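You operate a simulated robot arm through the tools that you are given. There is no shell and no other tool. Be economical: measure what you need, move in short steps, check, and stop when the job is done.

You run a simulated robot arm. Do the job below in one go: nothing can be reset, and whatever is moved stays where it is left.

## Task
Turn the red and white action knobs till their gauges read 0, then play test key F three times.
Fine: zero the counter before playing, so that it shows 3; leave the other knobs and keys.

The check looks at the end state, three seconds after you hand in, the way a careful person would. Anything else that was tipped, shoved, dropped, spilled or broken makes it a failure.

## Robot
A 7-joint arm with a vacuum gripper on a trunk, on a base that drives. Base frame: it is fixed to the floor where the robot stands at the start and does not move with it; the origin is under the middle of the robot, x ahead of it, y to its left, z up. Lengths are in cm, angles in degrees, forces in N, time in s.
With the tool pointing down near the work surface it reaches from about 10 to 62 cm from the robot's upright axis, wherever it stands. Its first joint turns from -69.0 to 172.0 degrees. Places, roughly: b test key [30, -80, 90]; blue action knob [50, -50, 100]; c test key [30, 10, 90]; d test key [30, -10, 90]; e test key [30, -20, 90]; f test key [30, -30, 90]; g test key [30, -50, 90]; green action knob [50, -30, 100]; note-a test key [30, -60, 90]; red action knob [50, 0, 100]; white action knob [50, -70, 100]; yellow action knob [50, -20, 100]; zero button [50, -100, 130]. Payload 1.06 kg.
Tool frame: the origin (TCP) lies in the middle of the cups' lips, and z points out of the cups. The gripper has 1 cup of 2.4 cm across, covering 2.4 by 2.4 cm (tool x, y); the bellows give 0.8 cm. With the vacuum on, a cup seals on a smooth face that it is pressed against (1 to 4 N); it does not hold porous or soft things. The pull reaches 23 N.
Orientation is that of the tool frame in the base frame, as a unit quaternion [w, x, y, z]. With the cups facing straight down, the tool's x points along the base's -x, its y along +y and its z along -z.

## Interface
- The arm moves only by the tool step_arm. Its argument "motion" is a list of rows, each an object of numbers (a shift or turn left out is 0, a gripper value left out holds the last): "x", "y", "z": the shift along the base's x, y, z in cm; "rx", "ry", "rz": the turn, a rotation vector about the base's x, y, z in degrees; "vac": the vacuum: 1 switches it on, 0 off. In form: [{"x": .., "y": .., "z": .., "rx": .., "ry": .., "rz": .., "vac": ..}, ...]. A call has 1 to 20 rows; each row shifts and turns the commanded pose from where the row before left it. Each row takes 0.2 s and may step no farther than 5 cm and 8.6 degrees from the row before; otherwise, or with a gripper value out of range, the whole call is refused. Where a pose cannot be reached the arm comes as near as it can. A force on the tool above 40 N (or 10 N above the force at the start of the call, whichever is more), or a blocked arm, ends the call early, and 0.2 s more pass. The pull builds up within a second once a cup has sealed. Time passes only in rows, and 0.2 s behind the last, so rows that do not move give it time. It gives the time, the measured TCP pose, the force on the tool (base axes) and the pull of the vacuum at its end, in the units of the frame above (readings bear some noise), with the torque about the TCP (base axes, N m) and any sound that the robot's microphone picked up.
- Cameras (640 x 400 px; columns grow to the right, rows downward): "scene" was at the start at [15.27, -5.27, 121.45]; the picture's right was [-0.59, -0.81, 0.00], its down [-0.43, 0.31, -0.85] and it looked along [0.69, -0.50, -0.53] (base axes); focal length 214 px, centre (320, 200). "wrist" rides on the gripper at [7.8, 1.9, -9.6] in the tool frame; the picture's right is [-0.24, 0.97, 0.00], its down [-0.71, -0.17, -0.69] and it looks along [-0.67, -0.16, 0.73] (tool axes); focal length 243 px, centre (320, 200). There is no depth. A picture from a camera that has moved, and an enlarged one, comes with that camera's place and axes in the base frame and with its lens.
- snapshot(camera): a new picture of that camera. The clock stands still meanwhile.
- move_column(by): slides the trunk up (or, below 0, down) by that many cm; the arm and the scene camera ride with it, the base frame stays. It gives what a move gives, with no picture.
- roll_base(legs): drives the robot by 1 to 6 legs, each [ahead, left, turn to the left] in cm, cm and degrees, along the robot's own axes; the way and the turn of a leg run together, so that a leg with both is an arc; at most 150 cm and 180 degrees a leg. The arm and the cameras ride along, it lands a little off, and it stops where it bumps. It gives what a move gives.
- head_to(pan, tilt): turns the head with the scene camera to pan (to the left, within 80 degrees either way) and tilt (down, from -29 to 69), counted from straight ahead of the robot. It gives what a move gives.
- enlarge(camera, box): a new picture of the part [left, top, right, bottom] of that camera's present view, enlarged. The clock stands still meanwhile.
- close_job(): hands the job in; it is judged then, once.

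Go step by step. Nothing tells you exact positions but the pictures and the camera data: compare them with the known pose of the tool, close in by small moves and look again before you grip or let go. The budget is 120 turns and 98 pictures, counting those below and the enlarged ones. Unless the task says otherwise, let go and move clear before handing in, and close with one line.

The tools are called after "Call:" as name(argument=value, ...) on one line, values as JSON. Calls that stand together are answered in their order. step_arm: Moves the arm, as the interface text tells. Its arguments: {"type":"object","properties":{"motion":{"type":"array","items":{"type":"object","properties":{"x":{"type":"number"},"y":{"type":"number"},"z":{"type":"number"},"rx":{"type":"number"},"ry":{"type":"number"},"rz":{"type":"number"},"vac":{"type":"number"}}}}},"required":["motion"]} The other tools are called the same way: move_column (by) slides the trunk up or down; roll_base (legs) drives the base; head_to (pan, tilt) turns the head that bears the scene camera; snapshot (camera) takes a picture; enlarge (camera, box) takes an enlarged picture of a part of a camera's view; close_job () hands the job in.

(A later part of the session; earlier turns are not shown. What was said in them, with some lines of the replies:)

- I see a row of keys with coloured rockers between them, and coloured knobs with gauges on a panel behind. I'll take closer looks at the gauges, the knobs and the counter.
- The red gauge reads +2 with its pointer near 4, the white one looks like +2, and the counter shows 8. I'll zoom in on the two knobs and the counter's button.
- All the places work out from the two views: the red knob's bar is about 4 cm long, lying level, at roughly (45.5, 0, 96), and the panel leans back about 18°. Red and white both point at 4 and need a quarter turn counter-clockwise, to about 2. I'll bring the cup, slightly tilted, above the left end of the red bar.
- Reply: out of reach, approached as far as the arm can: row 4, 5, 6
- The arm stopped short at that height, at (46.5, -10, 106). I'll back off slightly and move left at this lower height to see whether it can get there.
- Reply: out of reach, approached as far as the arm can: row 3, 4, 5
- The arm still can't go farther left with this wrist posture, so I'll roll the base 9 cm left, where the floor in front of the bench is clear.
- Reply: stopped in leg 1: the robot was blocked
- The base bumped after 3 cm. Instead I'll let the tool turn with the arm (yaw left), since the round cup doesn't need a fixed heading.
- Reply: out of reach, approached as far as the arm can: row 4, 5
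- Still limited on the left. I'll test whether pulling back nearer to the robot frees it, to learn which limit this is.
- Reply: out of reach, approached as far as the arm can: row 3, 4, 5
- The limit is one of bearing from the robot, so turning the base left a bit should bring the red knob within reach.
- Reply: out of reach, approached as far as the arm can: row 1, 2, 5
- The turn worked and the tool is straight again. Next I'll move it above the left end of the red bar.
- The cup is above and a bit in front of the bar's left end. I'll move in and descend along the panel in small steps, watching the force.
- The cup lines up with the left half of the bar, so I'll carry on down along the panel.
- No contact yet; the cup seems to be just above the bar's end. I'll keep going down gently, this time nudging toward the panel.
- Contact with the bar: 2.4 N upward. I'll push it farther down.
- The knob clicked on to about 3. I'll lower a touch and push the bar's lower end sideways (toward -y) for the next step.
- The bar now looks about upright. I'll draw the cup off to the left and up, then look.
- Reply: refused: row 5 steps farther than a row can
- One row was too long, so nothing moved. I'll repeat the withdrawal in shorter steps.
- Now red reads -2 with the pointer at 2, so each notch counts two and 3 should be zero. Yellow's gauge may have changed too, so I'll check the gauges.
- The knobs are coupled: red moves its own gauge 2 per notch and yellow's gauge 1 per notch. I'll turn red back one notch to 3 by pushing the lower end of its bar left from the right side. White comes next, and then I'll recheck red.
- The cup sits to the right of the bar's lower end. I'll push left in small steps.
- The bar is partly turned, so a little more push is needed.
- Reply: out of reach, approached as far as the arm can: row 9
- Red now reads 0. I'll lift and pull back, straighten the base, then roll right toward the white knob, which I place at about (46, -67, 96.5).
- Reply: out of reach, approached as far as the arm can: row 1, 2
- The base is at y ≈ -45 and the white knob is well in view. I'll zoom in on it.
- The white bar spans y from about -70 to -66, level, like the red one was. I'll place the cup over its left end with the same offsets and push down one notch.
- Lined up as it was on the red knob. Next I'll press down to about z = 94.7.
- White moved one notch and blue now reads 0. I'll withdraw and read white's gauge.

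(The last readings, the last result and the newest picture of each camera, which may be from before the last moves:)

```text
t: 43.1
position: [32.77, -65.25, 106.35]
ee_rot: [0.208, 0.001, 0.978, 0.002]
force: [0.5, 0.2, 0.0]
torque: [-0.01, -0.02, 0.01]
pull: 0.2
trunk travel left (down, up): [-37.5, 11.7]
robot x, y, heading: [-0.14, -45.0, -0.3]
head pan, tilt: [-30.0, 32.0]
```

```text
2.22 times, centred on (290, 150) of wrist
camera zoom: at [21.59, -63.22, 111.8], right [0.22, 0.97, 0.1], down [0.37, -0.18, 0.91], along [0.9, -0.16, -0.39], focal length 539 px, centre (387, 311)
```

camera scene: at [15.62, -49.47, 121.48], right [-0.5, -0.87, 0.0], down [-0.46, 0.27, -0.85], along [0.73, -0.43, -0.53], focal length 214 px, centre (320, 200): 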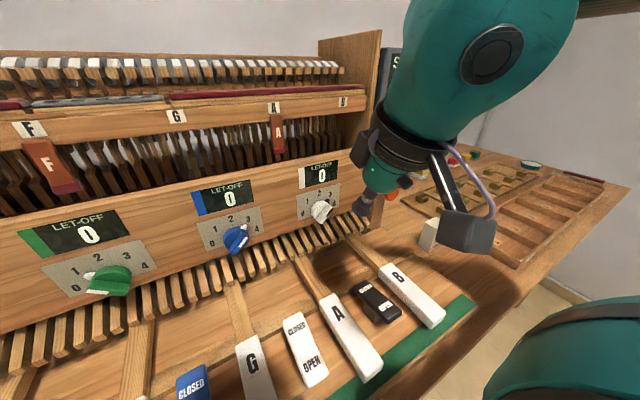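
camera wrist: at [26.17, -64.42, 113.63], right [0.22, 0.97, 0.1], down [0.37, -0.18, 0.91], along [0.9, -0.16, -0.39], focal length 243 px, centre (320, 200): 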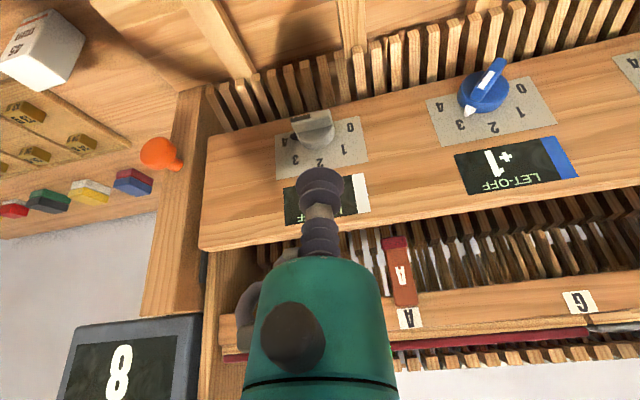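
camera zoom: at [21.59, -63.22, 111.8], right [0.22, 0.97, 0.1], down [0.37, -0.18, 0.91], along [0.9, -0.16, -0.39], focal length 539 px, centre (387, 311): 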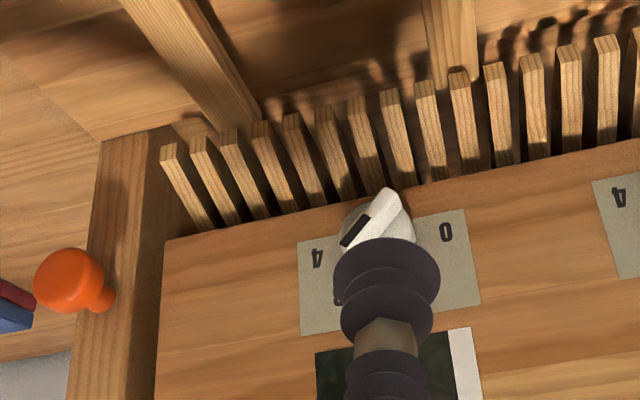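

White appears to read 0. I'll confirm it, and check that red is still 0 by looking left.

Call:
enlarge(camera="scene", box=[180, 150, 360, 260])

Call:
head_to(pan=40, tilt=25)

Call:
snapshot(camera="scene")

Call:
head_to(pan=-50, tilt=15)

Call:
snapshot(camera="scene")

```text
3.56 times, centred on (270, 205) of scene
camera zoom: at [15.62, -49.47, 121.48], right [-0.5, -0.87, 0.0], down [-0.46, 0.27, -0.85], along [0.73, -0.43, -0.53], focal length 763 px, centre (498, 182)
```

zoom: 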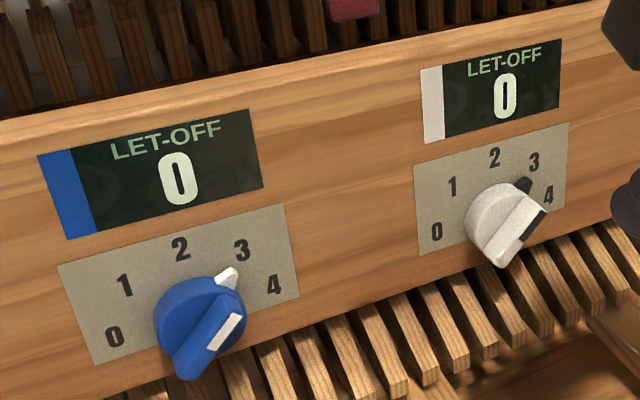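

```text
t: 44.5
position: [32.88, -65.12, 106.3]
ee_rot: [0.209, 0.001, 0.978, 0.001]
force: [0.9, 0.1, -0.6]
torque: [0.06, -0.02, 0.0]
pull: 0.1
trunk travel left (down, up): [-37.5, 11.7]
robot x, y, heading: [-0.14, -44.8, 0.2]
head pan, tilt: [40.0, 25.0]
```

```text
55 pictures are left
camera scene: at [14.93, -39.08, 122.59], right [0.64, -0.77, 0.0], down [-0.32, -0.27, -0.91], along [0.7, 0.58, -0.42], focal length 214 px, centre (320, 200)
```

scene: 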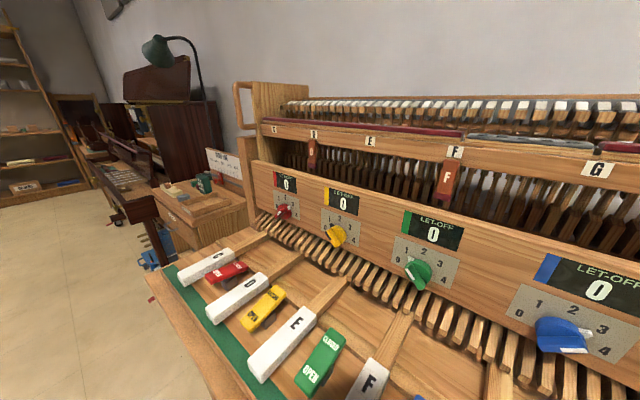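

```text
t: 46.2
position: [32.73, -65.27, 106.22]
ee_rot: [0.209, 0.002, 0.978, 0.001]
force: [0.0, 0.4, -0.3]
torque: [-0.01, 0.0, 0.04]
pull: 0.0
trunk travel left (down, up): [-37.5, 11.7]
robot x, y, heading: [-0.29, -45.1, -0.1]
head pan, tilt: [-50.0, 15.0]
```

```text
54 pictures are left
camera scene: at [13.85, -52.15, 124.21], right [-0.77, -0.64, 0.0], down [-0.17, 0.2, -0.97], along [0.62, -0.74, -0.26], focal length 214 px, centre (320, 200)
```

scene: 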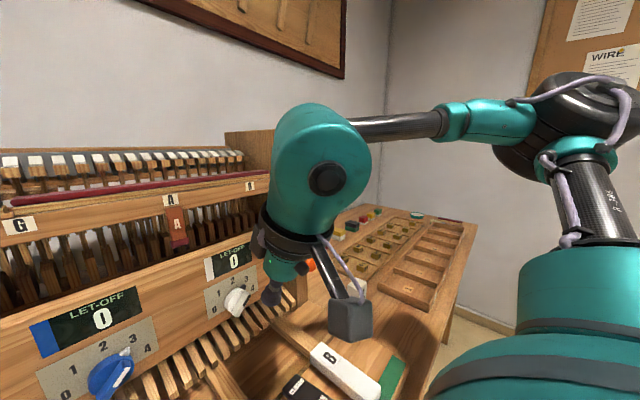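

All gauges read 0: red, white, and the others as well. The zero button sits on top of the counter at about (54, -99, 125.5). I'll raise the trunk and roll right to get it in reach.

Call:
move_column(by=11)

Call:
roll_base(legs=[[0, -35, 0]])

Call:
head_to(pan=-20, tilt=20)

Call:
snapshot(camera="scene")

Call:
snapshot(camera="wrist")

```text
t: 47.6
position: [32.73, -65.16, 117.22]
ee_rot: [0.208, 0.001, 0.978, 0.002]
force: [-0.6, 0.8, 0.2]
torque: [0.0, 0.0, -0.02]
pull: 0.2
trunk travel left (down, up): [-48.5, 0.7]
robot x, y, heading: [0.02, -45.07, 0.1]
head pan, tilt: [-50.0, 15.0]
```

```text
t: 51.2
position: [32.55, -100.14, 117.16]
ee_rot: [0.208, 0.002, 0.978, 0.001]
force: [0.2, 0.0, 0.3]
torque: [-0.03, -0.01, 0.0]
pull: 0.0
trunk travel left (down, up): [-48.5, 0.7]
robot x, y, heading: [-0.14, -79.79, -0.1]
head pan, tilt: [-50.0, 15.0]
```

```text
t: 52.2
position: [32.57, -100.18, 117.23]
ee_rot: [0.209, 0.002, 0.978, 0.001]
force: [-0.2, 0.0, 0.0]
torque: [0.01, 0.0, -0.04]
pull: 0.0
trunk travel left (down, up): [-48.5, 0.7]
robot x, y, heading: [-0.08, -79.56, -0.1]
head pan, tilt: [-20.0, 20.0]
```

```text
53 pictures are left
camera scene: at [9.12, -83.12, 135.82], right [-0.35, -0.94, 0.0], down [-0.32, 0.12, -0.94], along [0.88, -0.32, -0.34], focal length 214 px, centre (320, 200)
```

scene: 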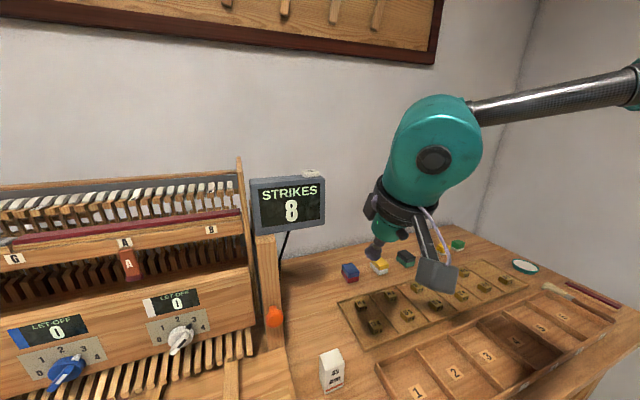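

```text
52 pictures are left
camera wrist: at [21.46, -98.14, 122.74], right [0.22, 0.97, 0.1], down [0.37, -0.18, 0.91], along [0.9, -0.16, -0.39], focal length 243 px, centre (320, 200)
```

wrist: 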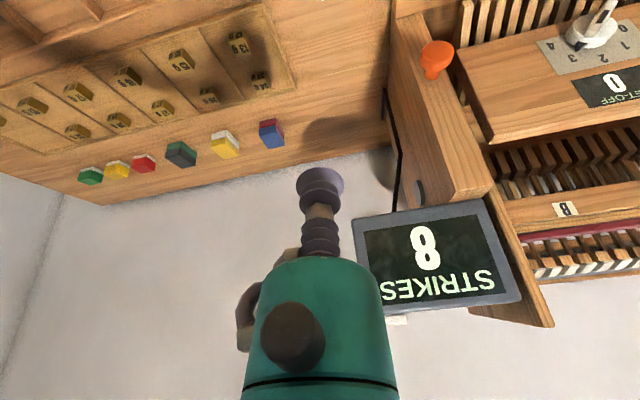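

I'll zoom on the button on top of the counter to fix its position.

Call:
enlarge(camera="scene", box=[240, 150, 340, 240])

Call:
step_arm(motion=[{"z": 4}, {"z": 4}, {"z": 4}, {"z": 4}, {"x": 4}, {"x": 4}, {"x": 4}, {}])

Call:
snapshot(camera="wrist")

```text
4.44 times, centred on (290, 195) of scene
camera zoom: at [9.12, -83.12, 135.82], right [-0.35, -0.94, 0.0], down [-0.32, 0.12, -0.94], along [0.88, -0.32, -0.34], focal length 953 px, centre (453, 222)
```

zoom: 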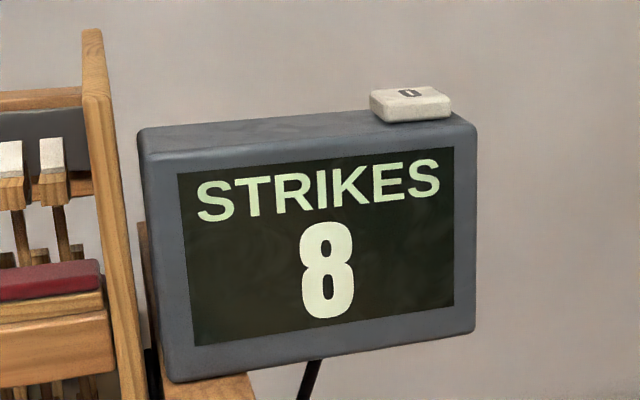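

```text
t: 54.0
position: [44.47, -100.2, 133.23]
ee_rot: [0.21, 0.001, 0.978, 0.001]
force: [-0.7, 0.3, 0.6]
torque: [0.02, 0.04, 0.0]
pull: 0.0
trunk travel left (down, up): [-48.5, 0.7]
robot x, y, heading: [-0.27, -79.9, -0.3]
head pan, tilt: [-20.0, 20.0]
```

```text
50 pictures are left
camera wrist: at [33.41, -98.19, 138.72], right [0.22, 0.97, 0.1], down [0.37, -0.18, 0.91], along [0.91, -0.16, -0.39], focal length 243 px, centre (320, 200)
```

wrist: 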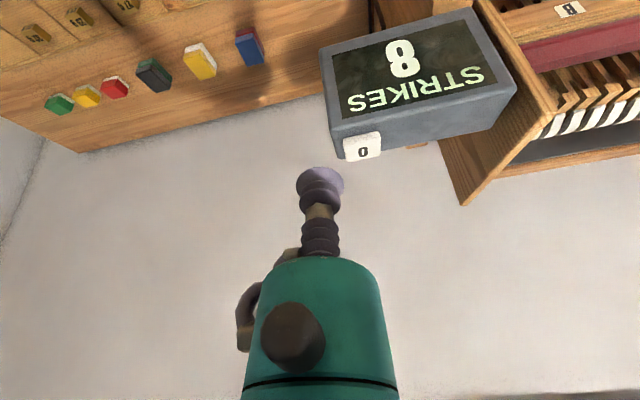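

The button is at about (53.8, -97, 125.4). I'll move the cup to 4 cm above it.

Call:
step_arm(motion=[{"x": 3, "y": 1}, {"x": 3, "y": 1}, {"x": 3.3, "y": 1.1}, {"z": -3.2}, {}, {}])

Call:
snapshot(camera="wrist")

Call:
enlarge(camera="scene", box=[230, 100, 390, 240])

```text
t: 55.4
position: [49.29, -98.79, 129.86]
ee_rot: [0.208, 0.001, 0.978, 0.002]
force: [-0.1, 1.0, -0.5]
torque: [0.0, -0.04, 0.02]
pull: 0.1
out of reach, approached as far as the arm can: row 2, 3
trunk travel left (down, up): [-48.5, 0.7]
robot x, y, heading: [0.02, -79.51, 0.0]
head pan, tilt: [-20.0, 20.0]
```

```text
49 pictures are left
camera wrist: at [38.09, -96.76, 135.35], right [0.22, 0.97, 0.1], down [0.37, -0.18, 0.91], along [0.9, -0.16, -0.39], focal length 243 px, centre (320, 200)
```

wrist: 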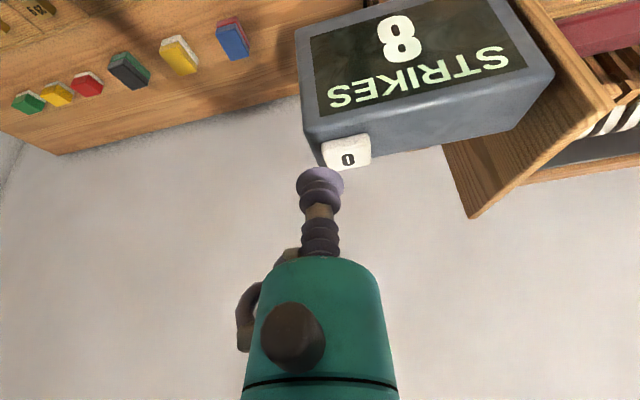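

```text
2.86 times, centred on (310, 170) of scene
camera zoom: at [9.12, -83.13, 135.81], right [-0.34, -0.94, 0.0], down [-0.32, 0.12, -0.94], along [0.88, -0.32, -0.34], focal length 613 px, centre (349, 286)
```

zoom: 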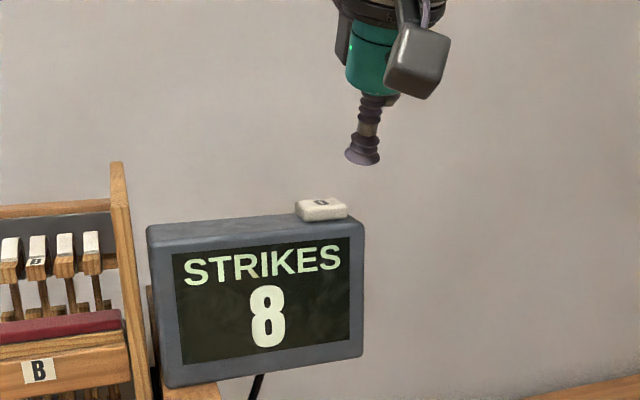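

The arm is a few centimetres short. I'll roll the base gently ahead 4.5 cm, and a bit left to line up.

Call:
roll_base(legs=[[4.5, 0, 0]])

```text
t: 56.3
position: [53.8, -98.73, 129.75]
ee_rot: [0.208, 0.003, 0.978, 0.001]
force: [1.1, 0.1, -0.8]
torque: [0.02, 0.03, -0.02]
pull: 0.0
trunk travel left (down, up): [-48.5, 0.7]
robot x, y, heading: [4.21, -79.54, -0.0]
head pan, tilt: [-20.0, 20.0]
```

Call:
step_arm(motion=[{"y": 1.6, "z": -1}, {"z": -1.5}, {}])

Call:
enlarge(camera="wrist", box=[230, 60, 430, 240])

Call:
enlarge(camera="scene", box=[230, 100, 390, 240])

```text
t: 57.1
position: [53.79, -97.18, 127.3]
ee_rot: [0.21, 0.002, 0.978, 0.002]
force: [-0.2, 0.5, 0.4]
torque: [-0.01, 0.02, -0.02]
pull: 0.0
trunk travel left (down, up): [-48.5, 0.7]
robot x, y, heading: [4.27, -79.72, -0.3]
head pan, tilt: [-20.0, 20.0]
```

```text
2.22 times, centred on (330, 150) of wrist
camera zoom: at [42.59, -95.17, 132.86], right [0.22, 0.97, 0.1], down [0.37, -0.18, 0.91], along [0.9, -0.16, -0.39], focal length 539 px, centre (298, 311)
```

zoom: 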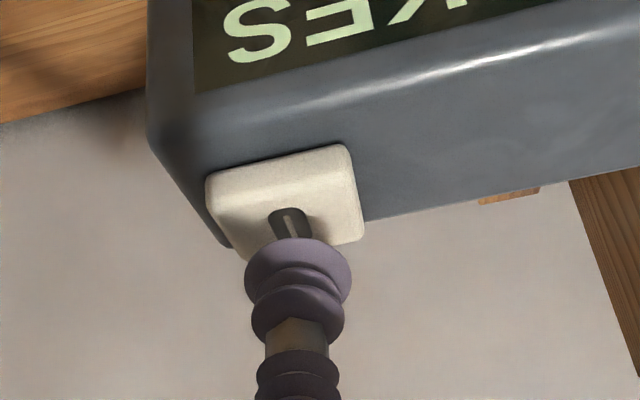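

```text
2.86 times, centred on (310, 170) of scene
camera zoom: at [13.6, -83.11, 135.82], right [-0.34, -0.94, 0.0], down [-0.32, 0.12, -0.94], along [0.88, -0.32, -0.34], focal length 613 px, centre (349, 286)
```

zoom: 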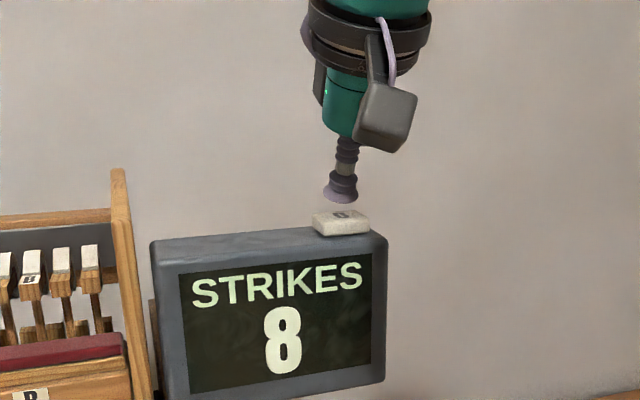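

Well aligned over the button. I'll press straight down in small steps and watch the force.

Call:
step_arm(motion=[{"z": -0.7, "x": -0.3}, {"z": -0.4}, {"z": -0.3}, {"z": -0.3}, {"z": -0.3}, {}])

Call:
enlarge(camera="scene", box=[230, 100, 390, 240])

```text
t: 58.5
position: [53.52, -97.1, 125.4]
ee_rot: [0.209, 0.002, 0.978, 0.002]
force: [-0.1, 0.0, 2.3]
torque: [0.01, 0.05, -0.02]
pull: 0.1
trunk travel left (down, up): [-48.5, 0.7]
robot x, y, heading: [4.12, -79.83, -0.5]
head pan, tilt: [-20.0, 20.0]
heard: click
```

```text
2.86 times, centred on (310, 170) of scene
camera zoom: at [13.58, -83.13, 135.82], right [-0.34, -0.94, 0.0], down [-0.32, 0.12, -0.94], along [0.88, -0.32, -0.34], focal length 613 px, centre (349, 286)
```

zoom: 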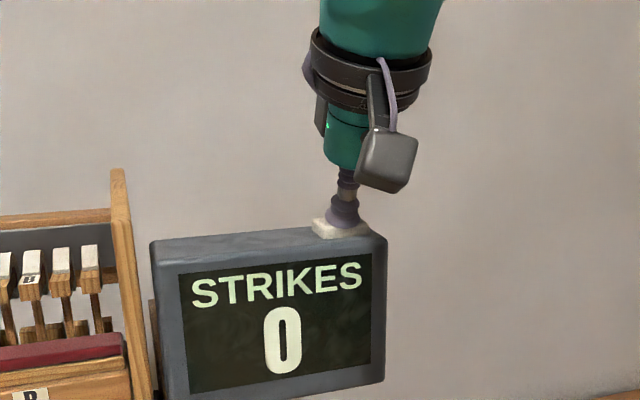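

The counter reads 0. I'll lift off, back the base out, lower the trunk and roll left to the F key.

Call:
step_arm(motion=[{"z": 1}, {"z": 3}, {"z": 3}, {"x": -4}, {"x": -4}, {"x": -4}, {"x": -4}, {"x": -4}, {}])

Call:
roll_base(legs=[[-4.3, 0, 0], [0, 63, 0]])

Call:
step_arm(motion=[{"ry": 8}, {"ry": 8}, {"ry": 8}, {"z": -3}, {"z": -3}, {}])

Call:
move_column(by=-11)

Call:
head_to(pan=-25, tilt=45)

Call:
snapshot(camera="scene")

Call:
snapshot(camera="wrist")

```text
t: 60.5
position: [33.42, -97.92, 132.31]
ee_rot: [0.208, 0.002, 0.978, 0.002]
force: [-0.6, -0.6, 0.3]
torque: [-0.01, 0.02, -0.03]
pull: 0.1
out of reach, approached as far as the arm can: row 3
trunk travel left (down, up): [-48.5, 0.7]
robot x, y, heading: [4.48, -80.3, -0.2]
head pan, tilt: [-20.0, 20.0]
```

```text
t: 67.0
position: [29.38, -34.84, 132.32]
ee_rot: [0.209, 0.004, 0.978, 0.0]
force: [-0.7, -0.5, -0.7]
torque: [-0.01, 0.0, -0.02]
pull: 0.0
trunk travel left (down, up): [-48.5, 0.7]
robot x, y, heading: [0.06, -16.68, -0.4]
head pan, tilt: [-20.0, 20.0]
```

```text
t: 68.4
position: [29.32, -34.86, 126.37]
ee_rot: [0.001, 0.005, 1.0, 0.0]
force: [0.6, -0.3, 0.8]
torque: [0.03, 0.0, 0.02]
pull: 0.0
trunk travel left (down, up): [-48.5, 0.7]
robot x, y, heading: [0.46, -16.99, -0.3]
head pan, tilt: [-20.0, 20.0]
```

```text
t: 69.8
position: [29.48, -34.79, 115.35]
ee_rot: [0.0, 0.004, 1.0, 0.0]
force: [0.6, 0.2, 0.6]
torque: [0.03, 0.03, -0.01]
pull: 0.0
trunk travel left (down, up): [-37.5, 11.7]
robot x, y, heading: [0.08, -16.84, -0.6]
head pan, tilt: [-20.0, 20.0]
```

```text
t: 70.7
position: [29.42, -34.96, 115.32]
ee_rot: [0.0, 0.004, 1.0, 0.0]
force: [0.0, 0.1, -0.9]
torque: [-0.01, 0.0, 0.01]
pull: 0.0
trunk travel left (down, up): [-37.5, 11.7]
robot x, y, heading: [0.03, -16.98, -0.5]
head pan, tilt: [-25.0, 45.0]
```

```text
44 pictures are left
camera scene: at [15.63, -20.45, 119.54], right [-0.43, -0.9, 0.0], down [-0.64, 0.3, -0.71], along [0.64, -0.3, -0.71], focal length 214 px, centre (320, 200)
```

scene: 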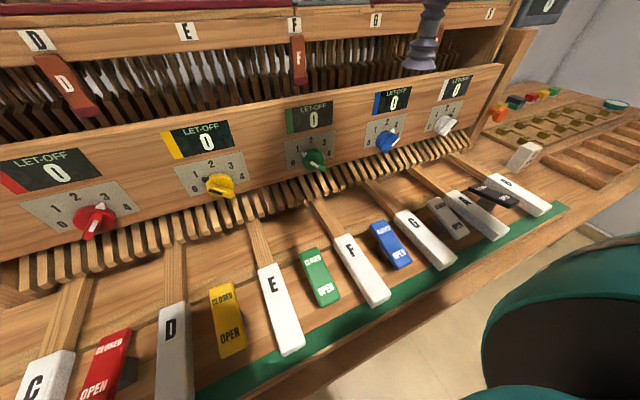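

```text
43 pictures are left
camera wrist: at [21.44, -32.88, 124.91], right [0.24, 0.97, 0.0], down [0.71, -0.18, 0.69], along [0.67, -0.17, -0.73], focal length 243 px, centre (320, 200)
```

wrist: 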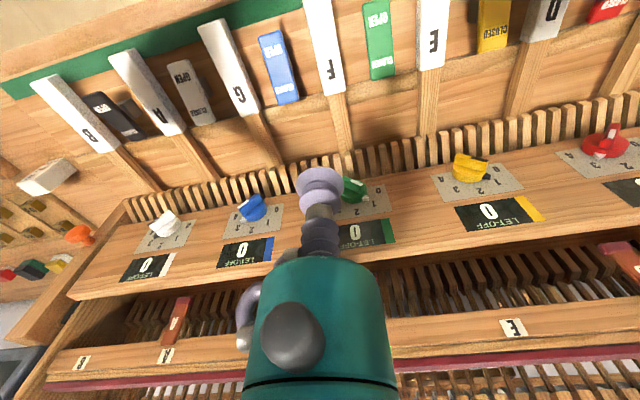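

The F key, which is white here, runs from x ≈ 22 to 33 at y ≈ -33.6, with its top near z = 85.5. I'll move above its front part.

Call:
step_arm(motion=[{"x": -3.5, "y": 1.2}, {"z": -4}, {"z": -4}, {"z": -4}, {"z": -4}, {"z": -4}, {"z": -3}, {}])

Call:
snapshot(camera="scene")

Call:
snapshot(camera="wrist")

```text
t: 71.9
position: [26.03, -33.62, 100.31]
ee_rot: [0.0, 0.009, 1.0, 0.003]
force: [2.0, -0.5, -0.2]
torque: [0.13, 0.31, 0.11]
pull: 0.1
trunk travel left (down, up): [-37.5, 11.7]
robot x, y, heading: [-0.23, -17.07, -0.4]
head pan, tilt: [-25.0, 45.0]
stopped in row 6: the force on the tool passed its limit at 72 N (the readings are from after the stop); the commanded pose is now the measured one
```

```text
42 pictures are left
camera scene: at [15.62, -20.45, 119.53], right [-0.43, -0.9, 0.0], down [-0.64, 0.3, -0.71], along [0.64, -0.3, -0.71], focal length 214 px, centre (320, 200)
```

scene: 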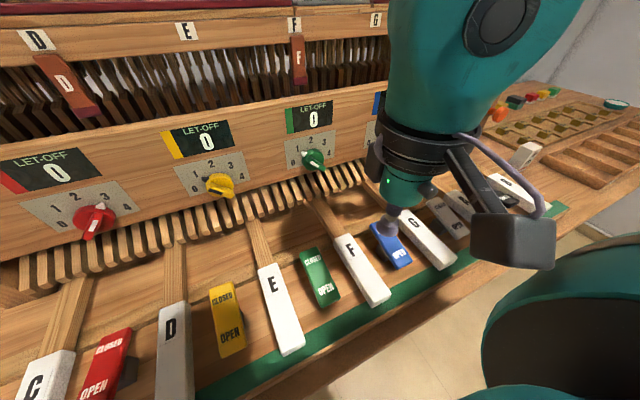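

```text
41 pictures are left
camera wrist: at [18.18, -31.56, 109.83], right [0.25, 0.97, 0.01], down [0.7, -0.19, 0.68], along [0.66, -0.17, -0.73], focal length 243 px, centre (320, 200)
```

wrist: 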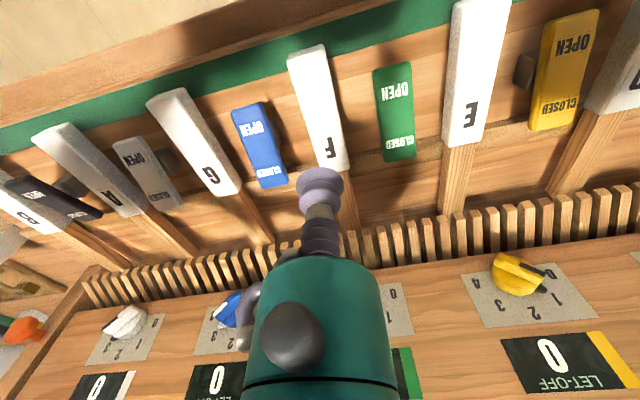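

The gripper's camera bracket evidently ran into the robot's own shoulder, since the reach was too short; nothing on the bench was touched. I'll lift, shift the base left and back for more reach, and retry farther along the key.

Call:
step_arm(motion=[{"x": 1, "z": 2}, {"z": 4}, {"z": 4}, {}])

Call:
roll_base(legs=[[0, 10, 0], [-7, 0, 0]])

Call:
snapshot(camera="scene")

```text
t: 72.9
position: [27.23, -33.57, 110.24]
ee_rot: [0.001, 0.01, 1.0, 0.004]
force: [0.3, 0.3, -0.2]
torque: [0.0, -0.04, 0.01]
pull: 0.0
trunk travel left (down, up): [-37.5, 11.7]
robot x, y, heading: [0.37, -16.8, -0.6]
head pan, tilt: [-25.0, 45.0]
```

```text
t: 75.0
position: [20.11, -23.51, 110.18]
ee_rot: [0.001, 0.01, 1.0, 0.003]
force: [-0.5, 0.5, -0.9]
torque: [0.01, 0.02, 0.0]
pull: 0.1
trunk travel left (down, up): [-37.5, 11.7]
robot x, y, heading: [-6.68, -7.06, -0.2]
head pan, tilt: [-25.0, 45.0]
```

```text
40 pictures are left
camera scene: at [8.63, -10.37, 119.54], right [-0.43, -0.9, 0.0], down [-0.64, 0.3, -0.71], along [0.64, -0.3, -0.71], focal length 214 px, centre (320, 200)
```

scene: 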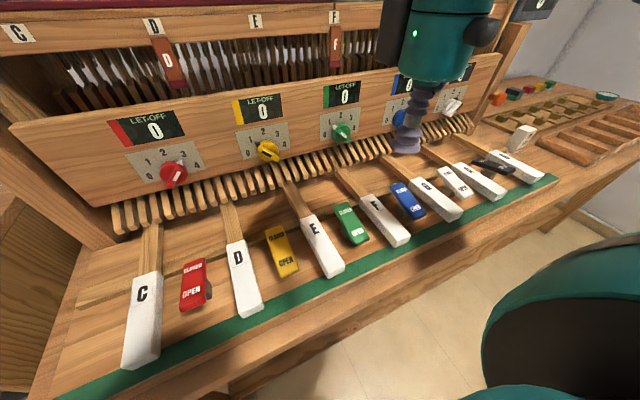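

The floor is clear. I'll move the tool out over F and descend carefully.

Call:
step_arm(motion=[{"x": 2.5, "y": -3.4}, {"x": 2.5, "y": -3.4}, {"x": 2.6, "y": -3.3}, {"z": -3}, {"z": -3}, {"z": -3}, {"z": -3}, {"z": -3}, {}])

Call:
snapshot(camera="scene")

Call:
snapshot(camera="wrist")

```text
t: 77.0
position: [27.85, -33.75, 95.18]
ee_rot: [0.0, 0.01, 1.0, 0.004]
force: [0.6, -0.7, 0.6]
torque: [0.01, 0.03, -0.01]
pull: 0.1
trunk travel left (down, up): [-37.5, 11.7]
robot x, y, heading: [-6.87, -6.77, -0.4]
head pan, tilt: [-25.0, 45.0]
```

```text
39 pictures are left
camera scene: at [8.71, -10.37, 119.53], right [-0.43, -0.9, 0.0], down [-0.64, 0.3, -0.71], along [0.64, -0.3, -0.71], focal length 214 px, centre (320, 200)
```

scene: 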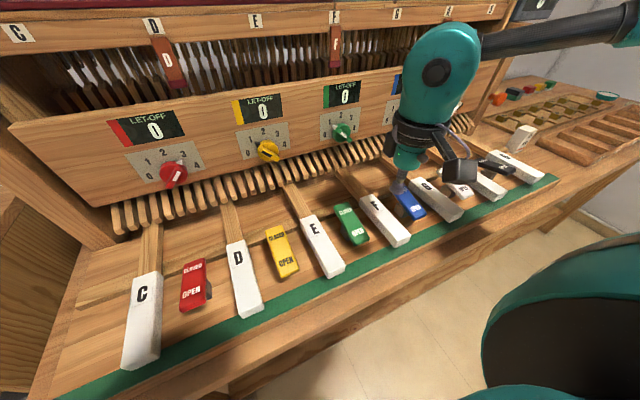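

```text
38 pictures are left
camera wrist: at [19.86, -31.61, 104.66], right [0.25, 0.97, 0.01], down [0.7, -0.19, 0.68], along [0.66, -0.17, -0.73], focal length 243 px, centre (320, 200)
```

wrist: 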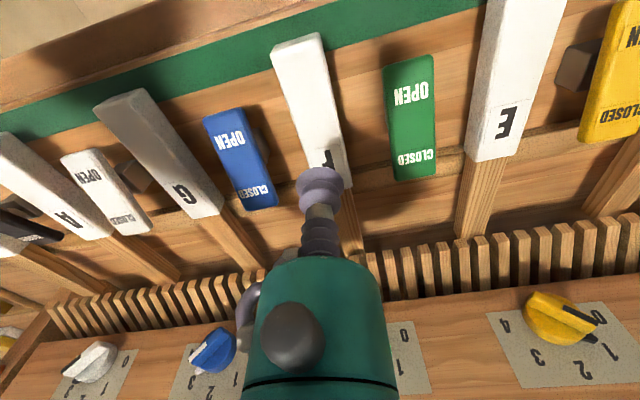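

The F key is centred at y ≈ -33.9, so the cup is right over it. I'll shift a touch toward the front and lower to find contact.

Call:
step_arm(motion=[{"x": -1.2, "y": -0.15, "z": -2}, {"z": -2}, {"z": -1}, {}])

Call:
enlarge(camera="scene", box=[330, 120, 490, 260])

Call:
snapshot(camera="wrist")

```text
t: 78.0
position: [26.7, -33.63, 90.13]
ee_rot: [0.001, 0.01, 1.0, 0.004]
force: [-0.1, -0.4, -0.5]
torque: [0.03, 0.0, 0.0]
pull: 0.1
trunk travel left (down, up): [-37.5, 11.7]
robot x, y, heading: [-6.94, -6.62, -0.2]
head pan, tilt: [-25.0, 45.0]
```

```text
2.86 times, centred on (410, 190) of scene
camera zoom: at [8.71, -10.37, 119.53], right [-0.43, -0.9, 0.0], down [-0.64, 0.3, -0.71], along [0.64, -0.3, -0.71], focal length 613 px, centre (63, 229)
```

zoom: 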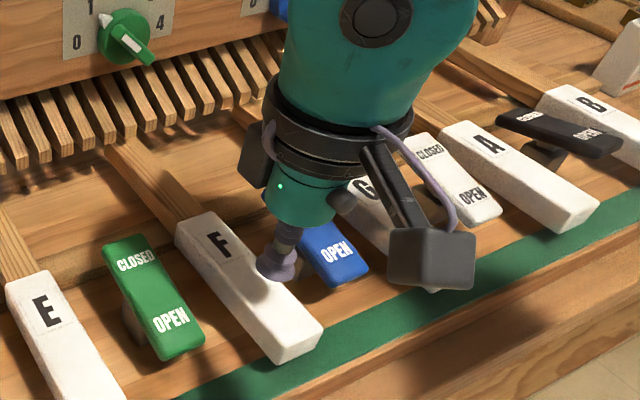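

```text
36 pictures are left
camera wrist: at [18.73, -31.73, 99.65], right [0.25, 0.97, 0.01], down [0.7, -0.19, 0.68], along [0.66, -0.17, -0.73], focal length 243 px, centre (320, 200)
```

wrist: 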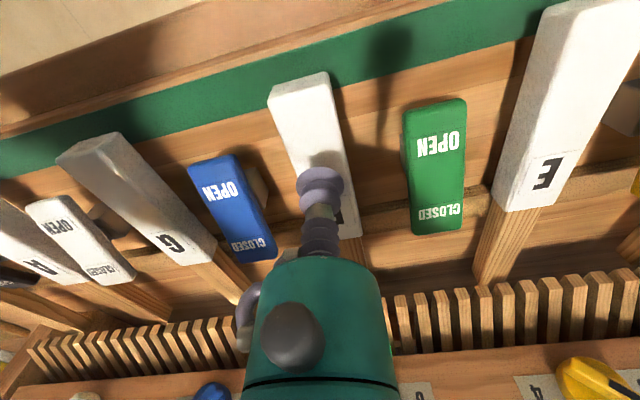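

The cup is just above the F key. I'll press slowly and listen for a strike.

Call:
step_arm(motion=[{"z": -0.5}, {"z": -0.5}, {"z": -0.5}, {"z": -0.5}, {}])

```text
t: 79.2
position: [26.68, -33.68, 88.1]
ee_rot: [0.001, 0.009, 1.0, 0.004]
force: [0.0, -0.1, -0.4]
torque: [0.0, -0.01, -0.02]
pull: 0.1
trunk travel left (down, up): [-37.5, 11.7]
robot x, y, heading: [-6.83, -6.74, -0.3]
head pan, tilt: [-25.0, 45.0]
```

Call:
step_arm(motion=[{"z": -0.5}, {"z": -0.5}, {"z": -0.4}, {}])

```text
t: 80.2
position: [26.69, -33.79, 86.78]
ee_rot: [0.0, 0.01, 1.0, 0.004]
force: [-0.3, 0.2, 0.6]
torque: [0.03, -0.03, -0.01]
pull: 0.1
trunk travel left (down, up): [-37.5, 11.7]
robot x, y, heading: [-6.6, -6.81, -0.4]
head pan, tilt: [-25.0, 45.0]
```

Call:
step_arm(motion=[{"z": -0.3}, {"z": -0.3}, {"z": -0.3}, {}])

```text
t: 81.2
position: [26.55, -33.77, 85.9]
ee_rot: [0.001, 0.009, 1.0, 0.003]
force: [-1.4, 0.5, 4.1]
torque: [0.01, -0.03, 0.02]
pull: 0.1
trunk travel left (down, up): [-37.5, 11.7]
robot x, y, heading: [-6.52, -6.39, -0.6]
head pan, tilt: [-25.0, 45.0]
heard: click
```

I heard a click. I'll check the counter before doing anything more.

Call:
head_to(pan=-55, tilt=15)

Call:
snapshot(camera="scene")

```text
t: 82.2
position: [26.63, -33.77, 85.83]
ee_rot: [0.002, 0.009, 1.0, 0.003]
force: [-2.2, -0.7, 3.2]
torque: [-0.03, -0.07, 0.05]
pull: 0.1
trunk travel left (down, up): [-37.5, 11.7]
robot x, y, heading: [-6.72, -6.56, -0.4]
head pan, tilt: [-55.0, 15.0]
```

```text
35 pictures are left
camera scene: at [6.64, -14.55, 124.21], right [-0.82, -0.57, 0.0], down [-0.15, 0.21, -0.97], along [0.55, -0.79, -0.26], focal length 214 px, centre (320, 200)
```

scene: 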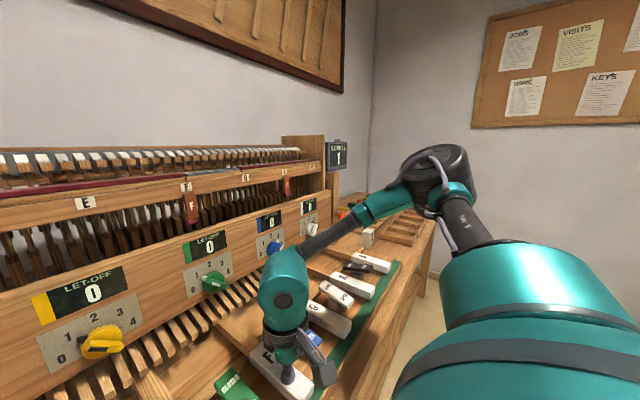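

Counter shows 1. I'll release fully, then press a second time.

Call:
step_arm(motion=[{"z": 0.7}, {"z": 0.7}, {"z": 0.7}, {}, {}])

Call:
step_arm(motion=[{"z": -0.5}, {"z": -0.5}, {"z": -0.4}, {"z": -0.3}, {"z": -0.4}, {}])

Call:
enlarge(camera="scene", box=[260, 120, 380, 200])

```text
t: 83.4
position: [26.68, -33.81, 88.1]
ee_rot: [0.0, 0.009, 1.0, 0.003]
force: [-0.2, 0.6, 0.2]
torque: [-0.01, -0.01, -0.02]
pull: 0.1
trunk travel left (down, up): [-37.5, 11.7]
robot x, y, heading: [-6.18, -6.66, -0.4]
head pan, tilt: [-55.0, 15.0]
```

```text
t: 84.8
position: [26.63, -33.76, 85.98]
ee_rot: [0.001, 0.01, 1.0, 0.003]
force: [-2.4, 0.2, 3.9]
torque: [-0.05, -0.03, 0.01]
pull: 0.1
trunk travel left (down, up): [-37.5, 11.7]
robot x, y, heading: [-6.27, -6.55, -0.3]
head pan, tilt: [-55.0, 15.0]
heard: click
```

```text
5.00 times, centred on (320, 160) of scene
camera zoom: at [6.63, -14.55, 124.22], right [-0.82, -0.57, 0.0], down [-0.15, 0.21, -0.97], along [0.55, -0.8, -0.26], focal length 1072 px, centre (320, 400)
```

zoom: 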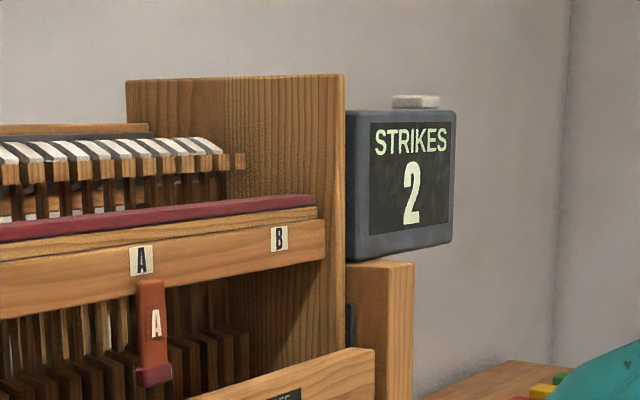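

Counter shows 2. One more press, then I'll lift clear.

Call:
step_arm(motion=[{"z": 0.7}, {"z": 0.7}, {"z": 0.7}, {}, {}])

Call:
step_arm(motion=[{"z": -0.5}, {"z": -0.5}, {"z": -0.4}, {"z": -0.3}, {"z": -0.4}, {}])

Call:
step_arm(motion=[{"z": 1}, {"z": 2}, {"z": 3}, {"z": 4}, {"z": 4}, {"z": 4}, {}])

Call:
enlarge(camera="scene", box=[240, 120, 360, 260])

Call:
head_to(pan=-10, tilt=38)

Call:
snapshot(camera="scene")

```text
t: 86.0
position: [26.62, -33.74, 88.0]
ee_rot: [0.001, 0.009, 1.0, 0.004]
force: [-0.3, -0.2, 0.0]
torque: [0.03, 0.02, -0.03]
pull: 0.0
trunk travel left (down, up): [-37.5, 11.7]
robot x, y, heading: [-6.76, -6.94, -0.4]
head pan, tilt: [-55.0, 15.0]
```

```text
t: 87.4
position: [26.75, -33.73, 85.78]
ee_rot: [0.0, 0.009, 1.0, 0.003]
force: [-1.7, -0.3, 3.3]
torque: [0.03, -0.07, 0.0]
pull: 0.0
trunk travel left (down, up): [-37.5, 11.7]
robot x, y, heading: [-6.69, -6.88, -0.2]
head pan, tilt: [-55.0, 15.0]
heard: click
```

```text
t: 89.0
position: [26.6, -33.84, 104.04]
ee_rot: [0.001, 0.01, 1.0, 0.004]
force: [-0.5, 0.2, 0.7]
torque: [0.02, -0.03, 0.02]
pull: 0.1
trunk travel left (down, up): [-37.5, 11.7]
robot x, y, heading: [-6.7, -7.11, -0.4]
head pan, tilt: [-55.0, 15.0]
```

```text
2.86 times, centred on (300, 190) of scene
camera zoom: at [6.67, -14.57, 124.21], right [-0.82, -0.57, 0.0], down [-0.15, 0.21, -0.97], along [0.55, -0.8, -0.26], focal length 613 px, centre (377, 229)
```

zoom: 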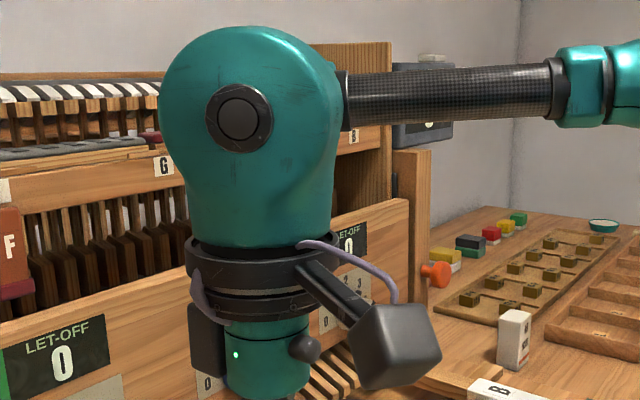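

```text
t: 90.1
position: [26.59, -33.68, 103.83]
ee_rot: [0.001, 0.009, 1.0, 0.004]
force: [-0.5, 0.4, 0.0]
torque: [0.02, -0.02, 0.02]
pull: 0.1
trunk travel left (down, up): [-37.5, 11.7]
robot x, y, heading: [-6.73, -6.75, -0.6]
head pan, tilt: [-10.0, 38.0]
```

```text
32 pictures are left
camera scene: at [9.85, -8.44, 120.56], right [-0.18, -0.98, 0.0], down [-0.61, 0.11, -0.79], along [0.78, -0.14, -0.62], focal length 214 px, centre (320, 200)
```

scene: 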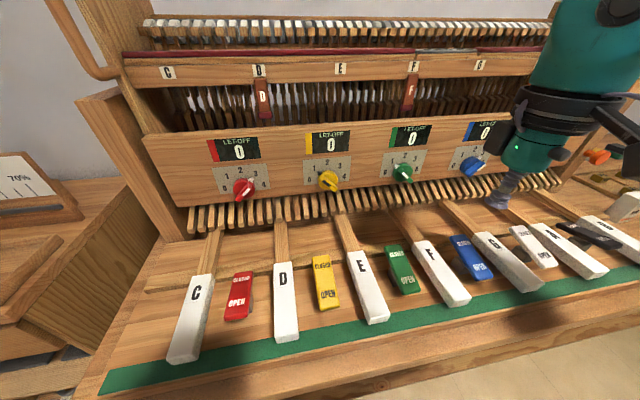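

The arm hides the counter. I'll raise it more and look at the counter and the white gauge once again.

Call:
step_arm(motion=[{"z": 4}, {"z": 4}, {"y": 4}, {"y": 4}, {"y": 4}, {}])

Call:
head_to(pan=-55, tilt=15)

Call:
snapshot(camera="scene")

Call:
enlarge(camera="scene", box=[270, 130, 370, 260])

```text
t: 91.5
position: [26.87, -21.8, 111.92]
ee_rot: [0.0, 0.01, 1.0, 0.004]
force: [0.0, 1.4, -0.4]
torque: [0.01, -0.02, 0.02]
pull: 0.0
trunk travel left (down, up): [-37.5, 11.7]
robot x, y, heading: [-6.57, -6.75, -0.6]
head pan, tilt: [-10.0, 38.0]
```

```text
t: 92.6
position: [26.73, -21.79, 112.0]
ee_rot: [0.001, 0.009, 1.0, 0.004]
force: [0.9, -0.8, -0.7]
torque: [0.02, -0.04, -0.02]
pull: 0.0
trunk travel left (down, up): [-37.5, 11.7]
robot x, y, heading: [-6.72, -6.68, -0.5]
head pan, tilt: [-55.0, 15.0]
```

```text
31 pictures are left
camera scene: at [6.67, -14.56, 124.21], right [-0.82, -0.57, 0.0], down [-0.15, 0.21, -0.97], along [0.55, -0.79, -0.26], focal length 214 px, centre (320, 200)
```

scene: 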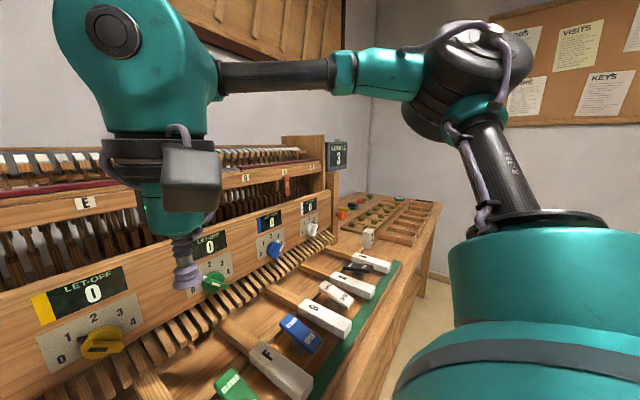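

```text
3.08 times, centred on (320, 195) of scene
camera zoom: at [6.67, -14.56, 124.21], right [-0.82, -0.57, 0.0], down [-0.15, 0.21, -0.97], along [0.55, -0.79, -0.26], focal length 660 px, centre (320, 215)
```

zoom: 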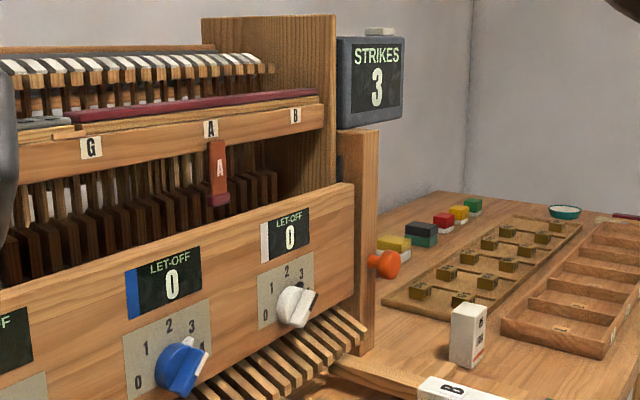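

The counter shows 3, and the red and white gauges both read 0. The tool is clear, so I'm handing in.

Call:
close_job()

```text
The job is handed in.
```

The red and white gauges both read 0, and I zeroed the counter before playing F three times, so it now shows 3. I touched no other knobs or keys. The knobs are linked, so turning red and white also moved the yellow and blue gauges, from +1 to 0 each.
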